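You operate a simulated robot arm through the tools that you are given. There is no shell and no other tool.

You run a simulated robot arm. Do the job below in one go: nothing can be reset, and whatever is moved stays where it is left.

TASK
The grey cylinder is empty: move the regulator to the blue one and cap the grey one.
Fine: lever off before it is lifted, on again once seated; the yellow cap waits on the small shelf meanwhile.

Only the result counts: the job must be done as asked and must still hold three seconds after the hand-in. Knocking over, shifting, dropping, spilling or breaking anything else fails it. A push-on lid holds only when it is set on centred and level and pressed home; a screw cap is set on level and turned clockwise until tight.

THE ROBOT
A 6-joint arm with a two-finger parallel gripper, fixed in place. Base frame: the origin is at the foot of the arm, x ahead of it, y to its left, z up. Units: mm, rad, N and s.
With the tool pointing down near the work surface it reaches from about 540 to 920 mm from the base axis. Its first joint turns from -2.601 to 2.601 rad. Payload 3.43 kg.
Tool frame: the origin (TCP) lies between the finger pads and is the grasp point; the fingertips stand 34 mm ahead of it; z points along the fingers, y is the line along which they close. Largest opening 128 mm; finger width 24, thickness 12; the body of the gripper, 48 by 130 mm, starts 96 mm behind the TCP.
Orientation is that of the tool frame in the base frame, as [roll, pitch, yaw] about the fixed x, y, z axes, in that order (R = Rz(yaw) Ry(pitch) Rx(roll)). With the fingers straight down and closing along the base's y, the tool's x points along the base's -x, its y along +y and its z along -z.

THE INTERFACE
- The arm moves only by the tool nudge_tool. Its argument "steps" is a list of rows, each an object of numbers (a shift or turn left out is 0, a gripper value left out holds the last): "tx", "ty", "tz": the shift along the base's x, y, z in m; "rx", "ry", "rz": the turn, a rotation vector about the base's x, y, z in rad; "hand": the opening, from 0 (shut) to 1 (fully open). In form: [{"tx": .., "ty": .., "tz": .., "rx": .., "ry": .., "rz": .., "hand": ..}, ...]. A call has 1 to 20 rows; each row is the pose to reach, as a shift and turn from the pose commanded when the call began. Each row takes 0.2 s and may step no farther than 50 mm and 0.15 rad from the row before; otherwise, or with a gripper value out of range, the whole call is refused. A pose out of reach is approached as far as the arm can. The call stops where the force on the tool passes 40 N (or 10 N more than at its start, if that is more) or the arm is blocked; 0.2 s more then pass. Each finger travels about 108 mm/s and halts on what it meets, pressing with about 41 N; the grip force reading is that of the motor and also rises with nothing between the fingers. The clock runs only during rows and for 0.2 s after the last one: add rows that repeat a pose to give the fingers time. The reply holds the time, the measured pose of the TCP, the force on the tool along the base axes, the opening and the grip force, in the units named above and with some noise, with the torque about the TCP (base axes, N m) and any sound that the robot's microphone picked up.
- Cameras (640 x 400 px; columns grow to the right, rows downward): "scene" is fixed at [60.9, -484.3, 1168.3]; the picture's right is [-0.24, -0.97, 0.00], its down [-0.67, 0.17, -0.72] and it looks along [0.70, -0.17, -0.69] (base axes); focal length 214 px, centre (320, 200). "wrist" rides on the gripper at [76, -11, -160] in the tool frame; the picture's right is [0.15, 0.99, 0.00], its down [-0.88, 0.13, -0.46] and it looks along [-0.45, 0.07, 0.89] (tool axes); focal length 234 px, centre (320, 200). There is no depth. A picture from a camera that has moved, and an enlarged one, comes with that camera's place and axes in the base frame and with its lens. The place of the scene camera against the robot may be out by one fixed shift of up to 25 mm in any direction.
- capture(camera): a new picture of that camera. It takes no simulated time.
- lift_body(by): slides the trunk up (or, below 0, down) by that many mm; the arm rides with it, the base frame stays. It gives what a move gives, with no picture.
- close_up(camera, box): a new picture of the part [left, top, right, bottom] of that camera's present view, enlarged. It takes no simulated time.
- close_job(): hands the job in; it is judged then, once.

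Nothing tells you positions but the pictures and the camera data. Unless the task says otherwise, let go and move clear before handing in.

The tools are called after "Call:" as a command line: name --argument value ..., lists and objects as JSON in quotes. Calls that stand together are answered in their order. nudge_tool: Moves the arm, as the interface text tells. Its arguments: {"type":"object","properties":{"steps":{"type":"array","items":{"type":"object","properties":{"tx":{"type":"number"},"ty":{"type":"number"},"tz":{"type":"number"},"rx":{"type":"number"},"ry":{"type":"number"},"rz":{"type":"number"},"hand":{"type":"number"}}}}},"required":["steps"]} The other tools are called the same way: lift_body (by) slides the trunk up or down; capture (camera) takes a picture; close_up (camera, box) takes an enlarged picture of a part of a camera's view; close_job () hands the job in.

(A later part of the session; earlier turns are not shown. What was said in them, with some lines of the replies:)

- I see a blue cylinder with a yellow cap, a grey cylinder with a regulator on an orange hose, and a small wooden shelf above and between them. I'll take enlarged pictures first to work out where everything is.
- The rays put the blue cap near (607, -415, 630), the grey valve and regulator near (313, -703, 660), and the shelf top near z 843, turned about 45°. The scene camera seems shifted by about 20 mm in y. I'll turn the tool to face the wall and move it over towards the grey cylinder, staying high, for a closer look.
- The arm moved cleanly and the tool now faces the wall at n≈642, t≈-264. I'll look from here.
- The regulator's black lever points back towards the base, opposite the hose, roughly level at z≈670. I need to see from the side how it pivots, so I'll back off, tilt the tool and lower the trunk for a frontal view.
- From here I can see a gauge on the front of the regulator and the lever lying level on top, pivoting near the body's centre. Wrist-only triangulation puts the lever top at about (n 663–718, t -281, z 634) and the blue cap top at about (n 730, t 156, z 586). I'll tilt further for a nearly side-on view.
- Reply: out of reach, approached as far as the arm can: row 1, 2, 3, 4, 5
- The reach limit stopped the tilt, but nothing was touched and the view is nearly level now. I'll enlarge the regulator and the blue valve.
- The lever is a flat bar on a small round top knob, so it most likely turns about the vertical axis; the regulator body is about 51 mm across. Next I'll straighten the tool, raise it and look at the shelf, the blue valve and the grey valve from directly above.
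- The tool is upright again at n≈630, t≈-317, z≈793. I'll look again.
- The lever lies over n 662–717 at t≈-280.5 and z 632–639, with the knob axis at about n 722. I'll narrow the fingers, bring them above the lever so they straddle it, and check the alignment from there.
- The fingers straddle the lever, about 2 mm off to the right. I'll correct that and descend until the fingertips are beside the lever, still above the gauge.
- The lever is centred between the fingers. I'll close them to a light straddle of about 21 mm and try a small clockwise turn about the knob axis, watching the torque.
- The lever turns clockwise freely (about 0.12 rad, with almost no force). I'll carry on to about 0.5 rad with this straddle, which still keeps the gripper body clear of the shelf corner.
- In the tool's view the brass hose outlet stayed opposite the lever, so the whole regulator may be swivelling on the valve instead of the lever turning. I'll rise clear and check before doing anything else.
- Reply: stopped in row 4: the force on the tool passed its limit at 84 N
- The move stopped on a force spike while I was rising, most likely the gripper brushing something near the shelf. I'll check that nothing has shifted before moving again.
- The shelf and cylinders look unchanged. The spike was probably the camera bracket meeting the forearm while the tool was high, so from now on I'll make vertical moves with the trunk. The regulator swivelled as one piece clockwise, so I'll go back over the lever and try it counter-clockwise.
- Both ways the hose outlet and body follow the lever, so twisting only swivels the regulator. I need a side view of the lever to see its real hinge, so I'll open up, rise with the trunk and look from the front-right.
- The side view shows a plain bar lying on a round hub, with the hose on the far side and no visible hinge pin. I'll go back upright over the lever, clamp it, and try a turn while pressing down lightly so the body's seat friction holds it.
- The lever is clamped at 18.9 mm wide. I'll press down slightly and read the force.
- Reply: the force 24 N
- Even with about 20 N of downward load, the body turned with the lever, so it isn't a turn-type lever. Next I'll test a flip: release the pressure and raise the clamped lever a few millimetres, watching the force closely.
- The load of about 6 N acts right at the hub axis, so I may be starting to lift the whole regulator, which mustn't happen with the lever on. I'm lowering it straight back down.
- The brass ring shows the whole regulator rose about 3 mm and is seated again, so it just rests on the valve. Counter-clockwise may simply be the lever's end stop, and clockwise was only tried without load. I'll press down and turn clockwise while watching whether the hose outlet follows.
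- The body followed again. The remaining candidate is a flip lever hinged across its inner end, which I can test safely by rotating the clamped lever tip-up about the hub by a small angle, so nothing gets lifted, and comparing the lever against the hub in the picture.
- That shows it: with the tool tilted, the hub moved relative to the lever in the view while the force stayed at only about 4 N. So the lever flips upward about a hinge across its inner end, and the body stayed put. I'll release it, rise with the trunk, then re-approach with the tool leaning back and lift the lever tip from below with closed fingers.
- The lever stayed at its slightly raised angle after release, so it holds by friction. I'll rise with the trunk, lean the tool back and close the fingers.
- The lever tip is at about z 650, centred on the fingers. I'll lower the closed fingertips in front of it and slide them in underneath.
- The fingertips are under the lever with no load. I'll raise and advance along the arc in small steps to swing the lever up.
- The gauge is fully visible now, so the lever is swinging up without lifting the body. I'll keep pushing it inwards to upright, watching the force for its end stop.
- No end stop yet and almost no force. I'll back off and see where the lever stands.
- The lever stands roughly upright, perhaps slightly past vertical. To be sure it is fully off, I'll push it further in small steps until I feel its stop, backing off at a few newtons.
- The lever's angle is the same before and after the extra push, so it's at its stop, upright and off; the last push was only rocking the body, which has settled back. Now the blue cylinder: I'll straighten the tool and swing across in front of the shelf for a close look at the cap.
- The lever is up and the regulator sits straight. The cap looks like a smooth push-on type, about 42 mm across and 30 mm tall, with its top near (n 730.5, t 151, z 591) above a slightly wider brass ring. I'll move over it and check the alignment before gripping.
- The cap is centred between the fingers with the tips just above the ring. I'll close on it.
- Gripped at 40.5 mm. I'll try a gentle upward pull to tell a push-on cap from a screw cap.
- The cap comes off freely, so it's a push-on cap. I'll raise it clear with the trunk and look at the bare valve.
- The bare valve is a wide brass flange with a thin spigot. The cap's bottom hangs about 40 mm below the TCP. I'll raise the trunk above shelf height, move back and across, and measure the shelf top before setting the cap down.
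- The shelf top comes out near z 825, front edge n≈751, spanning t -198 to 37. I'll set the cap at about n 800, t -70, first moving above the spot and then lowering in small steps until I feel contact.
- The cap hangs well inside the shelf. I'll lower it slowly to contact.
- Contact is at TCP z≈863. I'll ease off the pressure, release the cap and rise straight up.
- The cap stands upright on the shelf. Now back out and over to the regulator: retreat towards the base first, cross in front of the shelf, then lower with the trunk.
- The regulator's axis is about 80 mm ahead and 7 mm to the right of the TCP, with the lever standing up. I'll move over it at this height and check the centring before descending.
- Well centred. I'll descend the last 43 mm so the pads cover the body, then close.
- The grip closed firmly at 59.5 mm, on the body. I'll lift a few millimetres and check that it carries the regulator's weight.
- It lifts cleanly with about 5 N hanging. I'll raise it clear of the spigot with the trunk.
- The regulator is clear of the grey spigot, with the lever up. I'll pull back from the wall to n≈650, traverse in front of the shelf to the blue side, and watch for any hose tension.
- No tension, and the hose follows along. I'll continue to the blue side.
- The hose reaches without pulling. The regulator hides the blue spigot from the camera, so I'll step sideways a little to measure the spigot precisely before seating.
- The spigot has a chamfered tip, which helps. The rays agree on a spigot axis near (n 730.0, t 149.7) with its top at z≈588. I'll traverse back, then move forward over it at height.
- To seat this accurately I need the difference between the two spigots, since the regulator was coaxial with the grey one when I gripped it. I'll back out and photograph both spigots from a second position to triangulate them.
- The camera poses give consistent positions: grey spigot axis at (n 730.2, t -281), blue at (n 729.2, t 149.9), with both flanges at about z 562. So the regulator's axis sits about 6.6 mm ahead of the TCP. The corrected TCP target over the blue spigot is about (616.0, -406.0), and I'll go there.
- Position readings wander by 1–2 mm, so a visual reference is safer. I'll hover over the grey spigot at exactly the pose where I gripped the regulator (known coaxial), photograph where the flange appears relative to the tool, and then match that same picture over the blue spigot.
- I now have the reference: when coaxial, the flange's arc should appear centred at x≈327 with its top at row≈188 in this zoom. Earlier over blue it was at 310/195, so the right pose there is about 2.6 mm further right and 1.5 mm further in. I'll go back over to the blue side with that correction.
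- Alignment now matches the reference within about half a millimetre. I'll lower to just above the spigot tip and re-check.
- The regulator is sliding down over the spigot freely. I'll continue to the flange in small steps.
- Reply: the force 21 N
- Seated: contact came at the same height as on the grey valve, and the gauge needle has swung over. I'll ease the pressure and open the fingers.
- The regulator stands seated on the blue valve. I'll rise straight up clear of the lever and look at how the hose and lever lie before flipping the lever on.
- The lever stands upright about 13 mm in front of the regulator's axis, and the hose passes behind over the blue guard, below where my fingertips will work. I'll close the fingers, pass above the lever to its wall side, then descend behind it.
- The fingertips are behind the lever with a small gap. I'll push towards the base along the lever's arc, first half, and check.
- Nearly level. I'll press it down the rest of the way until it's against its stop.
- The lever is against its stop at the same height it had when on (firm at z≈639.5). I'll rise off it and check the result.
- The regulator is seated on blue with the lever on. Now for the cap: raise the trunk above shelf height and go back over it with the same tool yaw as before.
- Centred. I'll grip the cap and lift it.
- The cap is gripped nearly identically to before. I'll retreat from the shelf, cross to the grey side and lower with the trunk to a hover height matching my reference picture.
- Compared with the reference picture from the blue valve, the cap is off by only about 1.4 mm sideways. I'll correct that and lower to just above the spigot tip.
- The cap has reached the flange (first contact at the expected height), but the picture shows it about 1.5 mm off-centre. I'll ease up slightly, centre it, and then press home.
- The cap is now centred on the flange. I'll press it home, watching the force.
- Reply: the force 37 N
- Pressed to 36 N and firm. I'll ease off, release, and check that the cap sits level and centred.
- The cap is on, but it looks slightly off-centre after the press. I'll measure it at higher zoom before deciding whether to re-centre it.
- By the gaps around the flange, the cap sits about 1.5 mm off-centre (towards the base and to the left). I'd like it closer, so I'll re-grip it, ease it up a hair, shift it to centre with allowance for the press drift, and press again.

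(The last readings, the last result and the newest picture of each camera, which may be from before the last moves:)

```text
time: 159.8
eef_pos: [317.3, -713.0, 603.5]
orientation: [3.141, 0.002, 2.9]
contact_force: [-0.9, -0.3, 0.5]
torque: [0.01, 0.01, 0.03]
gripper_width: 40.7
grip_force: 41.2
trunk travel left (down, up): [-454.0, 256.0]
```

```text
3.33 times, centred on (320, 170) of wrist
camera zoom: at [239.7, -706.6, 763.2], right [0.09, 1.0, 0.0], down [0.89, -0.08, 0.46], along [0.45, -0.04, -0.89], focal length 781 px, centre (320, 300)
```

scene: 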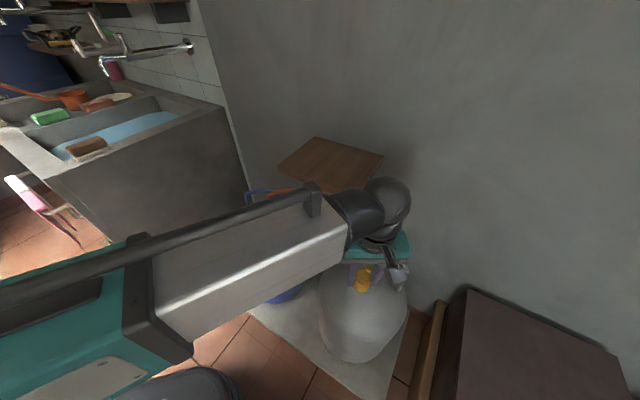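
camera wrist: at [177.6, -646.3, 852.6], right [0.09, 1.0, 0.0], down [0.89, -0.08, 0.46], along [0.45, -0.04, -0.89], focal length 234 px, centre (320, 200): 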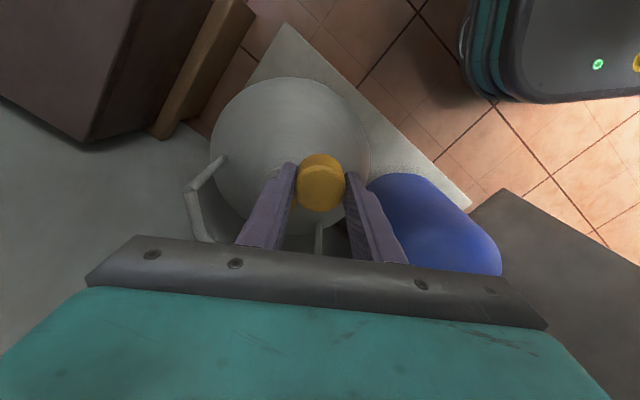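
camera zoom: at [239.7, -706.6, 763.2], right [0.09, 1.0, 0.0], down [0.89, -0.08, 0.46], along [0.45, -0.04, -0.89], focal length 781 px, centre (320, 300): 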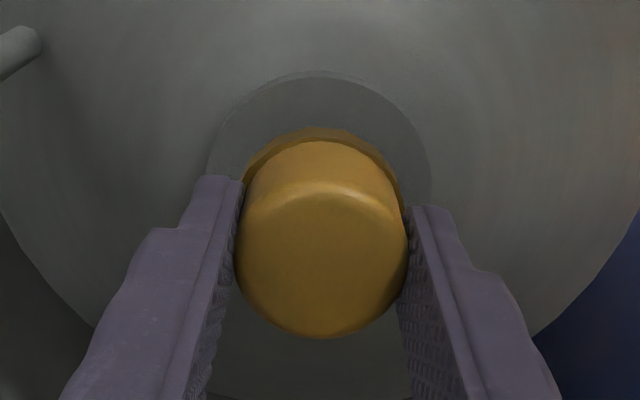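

Call:
nudge_tool --steps '[{"tz": 0.0015}, {"tz": 0.002, "tx": 0.0008, "ty": -0.0008}, {"tz": 0.002, "tx": 0.0016, "ty": -0.0015}, {"tz": 0.002, "tx": 0.0016, "ty": -0.0015}]'

Call:
close_up --camera "wrist" --box '[270, 110, 370, 230]'

```text
time: 160.8
eef_pos: [317.9, -714.1, 607.0]
orientation: [-3.141, 0.0, 2.899]
contact_force: [0.0, 0.1, 0.5]
torque: [-0.03, -0.01, 0.0]
gripper_width: 40.6
grip_force: 40.7
trunk travel left (down, up): [-454.0, 256.0]
```

```text
3.33 times, centred on (320, 170) of wrist
camera zoom: at [241.3, -707.2, 765.7], right [0.09, 1.0, 0.0], down [0.89, -0.08, 0.46], along [0.45, -0.04, -0.89], focal length 781 px, centre (320, 300)
```

zoom: 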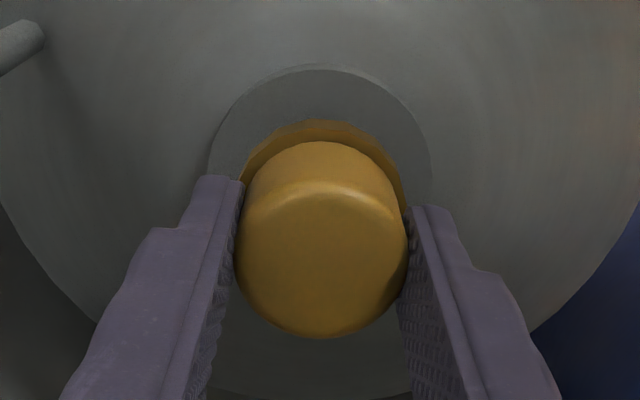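

Call:
nudge_tool --steps '[{"ty": -0.0006, "tx": 0.0003, "tz": -0.001}, {"ty": -0.0006, "tx": 0.0003, "tz": -0.003}, {"ty": -0.0006, "tx": 0.0003, "tz": -0.0045}, {"ty": -0.0006, "tx": 0.0003, "tz": -0.0055}, {"ty": -0.0006, "tx": 0.0003, "tz": -0.0055}]'

Call:
close_up --camera "wrist" --box '[270, 110, 370, 230]'

```text
time: 162.0
eef_pos: [319.4, -715.0, 604.0]
orientation: [-3.137, -0.001, 2.9]
contact_force: [-1.8, 2.4, 29.6]
torque: [0.21, 0.08, 0.0]
gripper_width: 40.6
grip_force: 41.1
trunk travel left (down, up): [-454.0, 256.0]
```

```text
3.33 times, centred on (320, 170) of wrist
camera zoom: at [241.5, -707.2, 762.8], right [0.1, 1.0, 0.0], down [0.89, -0.08, 0.46], along [0.45, -0.05, -0.89], focal length 781 px, centre (320, 300)
```

zoom: 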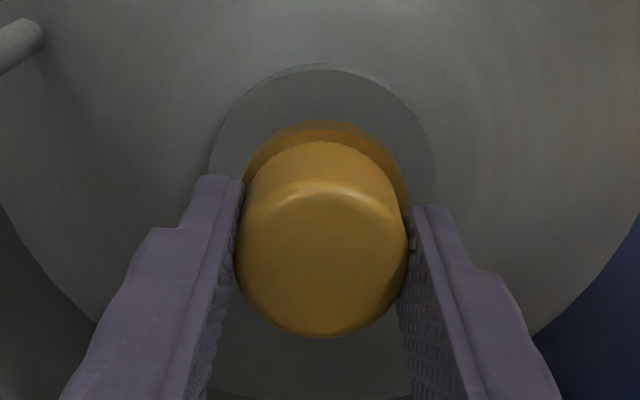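

Now centred within about half a millimetre, pressed at 30 N. I'll ease off and release.

Call:
nudge_tool --steps '[{"tz": 0.0015}, {"tz": 0.003}, {"tz": 0.003}, {"tz": 0.003, "hand": 0.38}, {"tz": 0.003, "hand": 0.5}, {"tz": 0.003, "hand": 0.5}]'

Call:
close_up --camera "wrist" --box '[270, 110, 370, 230]'

Call:
lift_body --by 100

Call:
close_up --camera "wrist" --box '[280, 85, 360, 165]'

Call:
close_up --camera "scene" --box '[352, 252, 388, 282]'

```text
time: 163.4
eef_pos: [319.2, -715.9, 603.5]
orientation: [3.141, 0.0, 2.899]
contact_force: [0.3, -0.6, 0.4]
torque: [-0.02, 0.01, 0.03]
gripper_width: 63.9
grip_force: 0.0
trunk travel left (down, up): [-454.0, 256.0]
```

```text
3.33 times, centred on (320, 170) of wrist
camera zoom: at [241.7, -709.1, 762.0], right [0.09, 1.0, 0.0], down [0.89, -0.08, 0.46], along [0.45, -0.04, -0.89], focal length 781 px, centre (320, 300)
```

zoom: 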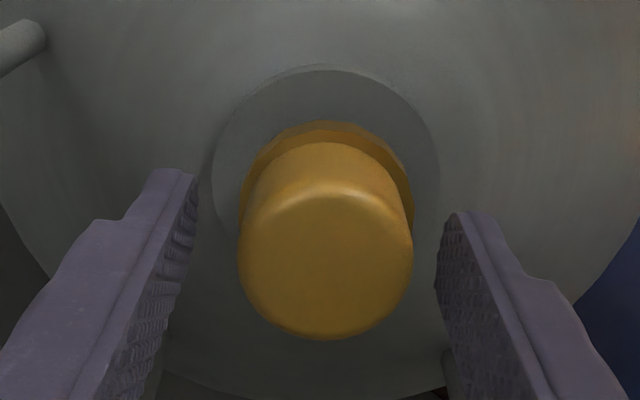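

```text
time: 164.7
eef_pos: [317.8, -716.4, 702.2]
orientation: [-3.141, 0.0, 2.898]
contact_force: [-0.5, 0.5, -0.4]
torque: [-0.01, 0.03, 0.0]
gripper_width: 63.9
grip_force: 0.0
trunk travel left (down, up): [-554.0, 156.0]
```

```text
5.00 times, centred on (320, 125) of wrist
camera zoom: at [241.7, -709.1, 862.1], right [0.09, 1.0, 0.0], down [0.89, -0.08, 0.46], along [0.45, -0.04, -0.89], focal length 1171 px, centre (320, 575)
```

zoom: 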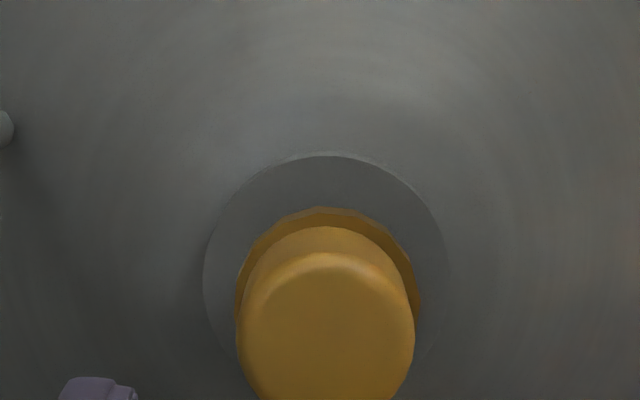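

```text
13.33 times, centred on (370, 267) of scene
camera zoom: at [60.9, -484.3, 1168.3], right [-0.24, -0.97, 0.0], down [-0.67, 0.17, -0.72], along [0.7, -0.17, -0.69], focal length 2860 px, centre (-347, -693)
```

zoom: 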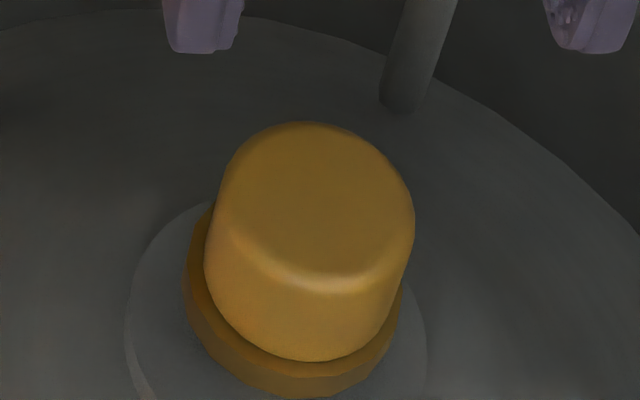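

The cap now sits level, with the front gap at its ideal value and less than a millimetre off sideways. I'll move the arm clear towards the base and do a final check of everything.

Call:
nudge_tool --steps '[{"tx": -0.025, "ty": 0.025}, {"tx": -0.05, "ty": 0.05}, {"tx": -0.07, "ty": 0.07}, {"tx": -0.07, "ty": 0.07}]'

Call:
lift_body --by 150

Call:
capture --camera "scene"

Call:
close_up --camera "scene" --box '[330, 225, 420, 290]'

Call:
close_up --camera "scene" --box '[225, 175, 315, 240]'

Call:
capture --camera "wrist"

```text
time: 165.7
eef_pos: [250.5, -644.9, 703.3]
orientation: [3.141, 0.0, 2.898]
contact_force: [0.2, 0.1, 0.7]
torque: [0.01, 0.01, -0.01]
gripper_width: 64.0
grip_force: 0.0
trunk travel left (down, up): [-554.0, 156.0]
```

```text
time: 167.4
eef_pos: [250.4, -645.4, 854.3]
orientation: [-3.141, -0.001, 2.898]
contact_force: [-0.3, 0.9, -0.4]
torque: [0.02, -0.04, 0.01]
gripper_width: 64.1
grip_force: 0.0
trunk travel left (down, up): [-704.0, 6.0]
```

```text
taken
```

scene: 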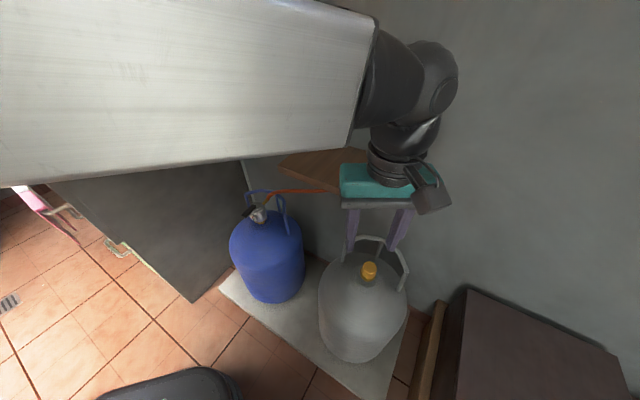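

```text
6.15 times, centred on (375, 258) of scene
camera zoom: at [60.9, -484.3, 1168.3], right [-0.24, -0.97, 0.0], down [-0.67, 0.17, -0.72], along [0.7, -0.17, -0.69], focal length 1320 px, centre (-18, -154)
```

zoom: 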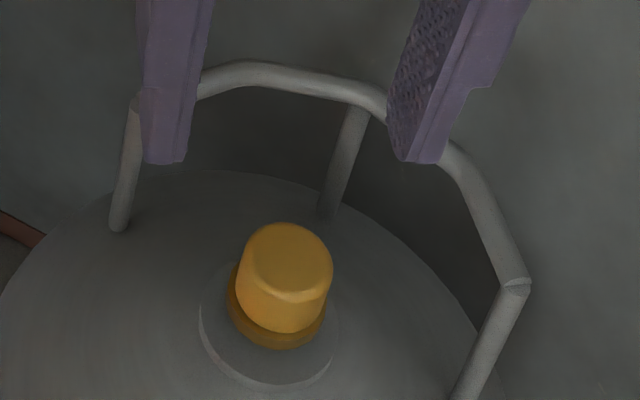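

```text
6.15 times, centred on (270, 208) of scene
camera zoom: at [60.9, -484.3, 1168.3], right [-0.24, -0.97, 0.0], down [-0.67, 0.17, -0.72], along [0.7, -0.17, -0.69], focal length 1320 px, centre (628, 154)
```

zoom: 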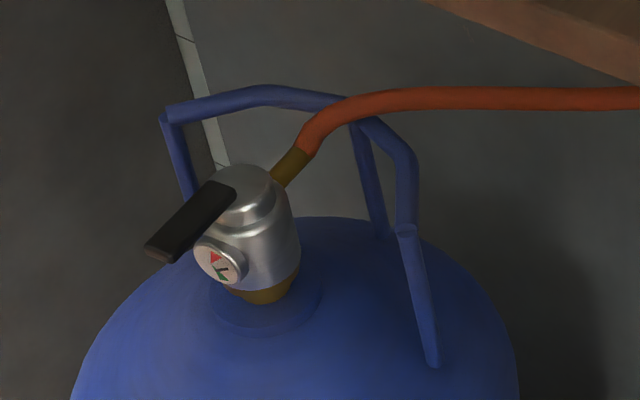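

```text
taken
camera wrist: at [173.2, -638.1, 1012.7], right [0.09, 1.0, 0.0], down [0.89, -0.08, 0.46], along [0.45, -0.04, -0.89], focal length 234 px, centre (320, 200)
```

wrist: 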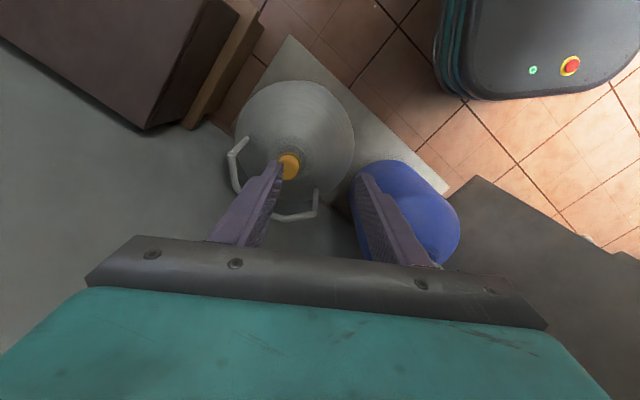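

Everything looks right from above. To be sure the cap is level and fully down, I'll take one oblique view of it from the side, well clear of everything.

Call:
nudge_tool --steps '[{"tx": 0.025, "ty": 0.025, "rz": -0.1}, {"tx": 0.05, "ty": 0.05, "rz": -0.2}, {"tx": 0.075, "ty": 0.075, "rz": -0.3}, {"tx": 0.1, "ty": 0.1, "rz": -0.4}, {"tx": 0.125, "ty": 0.125, "rz": -0.46}, {"tx": 0.125, "ty": 0.125, "rz": -0.46}]'

Call:
lift_body --by -190

Call:
capture --camera "wrist"

```text
time: 168.8
eef_pos: [374.8, -518.1, 852.9]
orientation: [-3.141, 0.0, 2.437]
contact_force: [0.9, 0.5, 0.0]
torque: [0.01, 0.01, 0.02]
gripper_width: 63.9
grip_force: 0.0
trunk travel left (down, up): [-704.0, 6.0]
```

```text
time: 170.9
eef_pos: [374.5, -517.6, 663.5]
orientation: [3.141, -0.001, 2.44]
contact_force: [-0.5, 0.4, -0.3]
torque: [-0.01, 0.02, 0.0]
gripper_width: 64.1
grip_force: 0.1
trunk travel left (down, up): [-514.0, 196.0]
```

```text
taken
camera wrist: at [309.0, -477.6, 823.0], right [0.53, 0.85, 0.0], down [0.76, -0.47, 0.46], along [0.39, -0.24, -0.89], focal length 234 px, centre (320, 200)
```

wrist: 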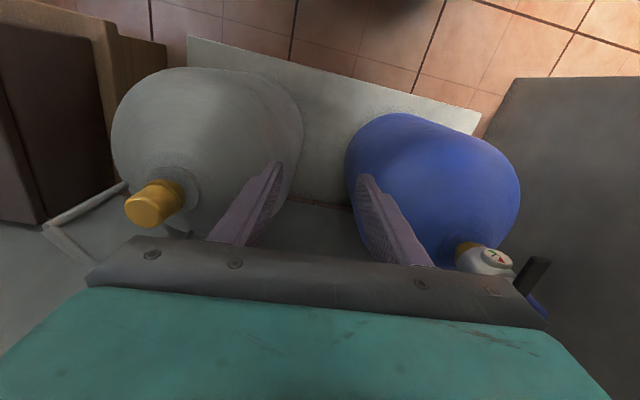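

Call:
close_up --camera "wrist" --box '[110, 165, 200, 235]'

Call:
close_up --camera "wrist" --box '[440, 220, 560, 320]'

```text
5.71 times, centred on (155, 200) of wrist
camera zoom: at [309.0, -477.6, 823.0], right [0.53, 0.85, 0.0], down [0.76, -0.47, 0.46], along [0.39, -0.24, -0.89], focal length 1338 px, centre (1263, 200)
```

zoom: 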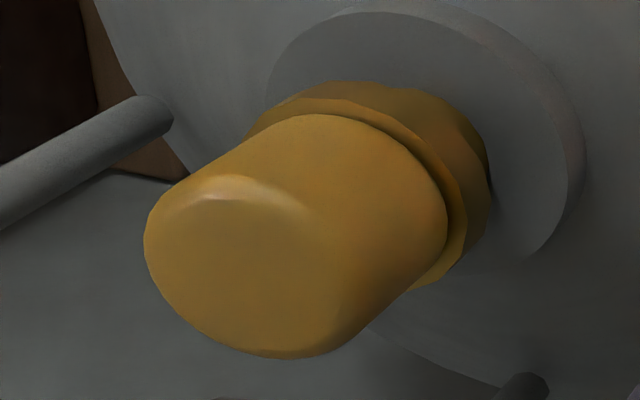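

```text
4.00 times, centred on (500, 270) of wrist
camera zoom: at [309.0, -477.6, 823.0], right [0.53, 0.85, 0.0], down [0.76, -0.47, 0.46], along [0.39, -0.24, -0.89], focal length 937 px, centre (-400, -80)
```

zoom: 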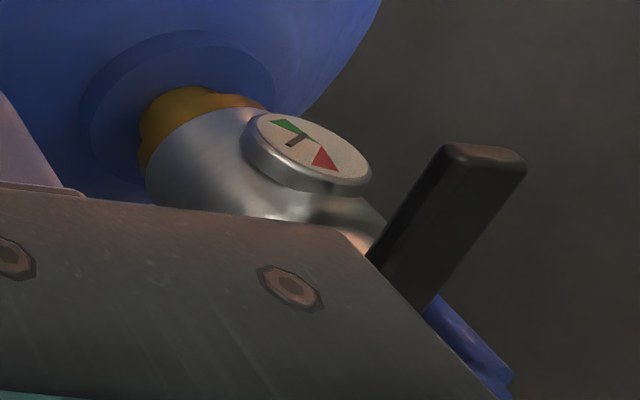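

The cap is down evenly on its flange with a uniform rim. The regulator on blue has its lever down and the gauge needle at green. I'll raise the arm clear and hand in.

Call:
lift_body --by 190

Call:
capture --camera "scene"

```text
time: 173.0
eef_pos: [375.3, -517.0, 852.9]
orientation: [3.141, 0.001, 2.44]
contact_force: [0.2, -0.1, 0.8]
torque: [0.01, 0.03, 0.01]
gripper_width: 64.1
grip_force: 0.1
trunk travel left (down, up): [-704.0, 6.0]
```

```text
taken
```

scene: 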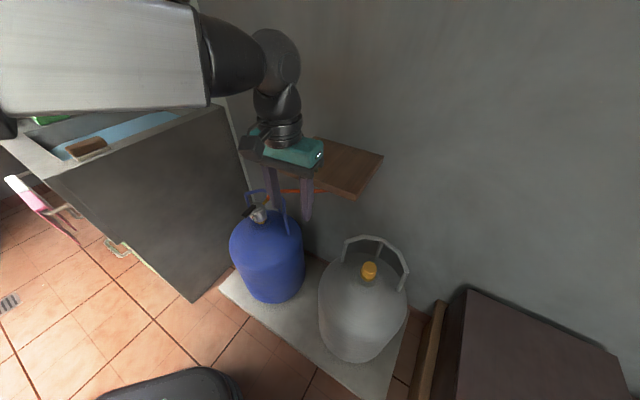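

The regulator is on the blue cylinder with its lever on, the yellow cap is on the grey one, the shelf is empty, and both cylinders stand where they were. The arm is clear, so I'm handing in.

Call:
close_job

```text
The job is handed in.
```

The regulator is now on the blue cylinder with its lever on. The grey cylinder is capped, and I've handed the job in. I haven't seen the judgement, so this is what the last pictures and readings showed.

- **Regulator:** I turned the lever off before moving it. The regulator slid onto the blue valve, reached the same height it had on the grey one, and I pressed it to about 20 N. I then turned the lever back on until it reached its stop. The gauge needle moved to green once it was seated.
- **Cap:** it waited on the shelf, then went onto the grey valve. My first try left it about 1.5 mm off-centre, so I gripped it again, centred it to within about 1 mm and pressed it home at 30 N. A side view showed it sitting level.
- **Surroundings:** the cylinders and shelf looked unmoved in the last scene view, and the arm was open and clear of everything.

Three things happened on the way that may matter:
- **Early lift:** while working out how the lever moves, I raised the regulator about 3–4 mm with the lever still on, then set it straight back down.
- **Lever off:** when I pushed the lever to its off stop, the regulator rocked slightly and settled back.
- **Force spike:** one early move stopped at 84 N. I think the wrist camera touched the forearm, though I couldn't confirm that. I saw nothing displaced afterwards.
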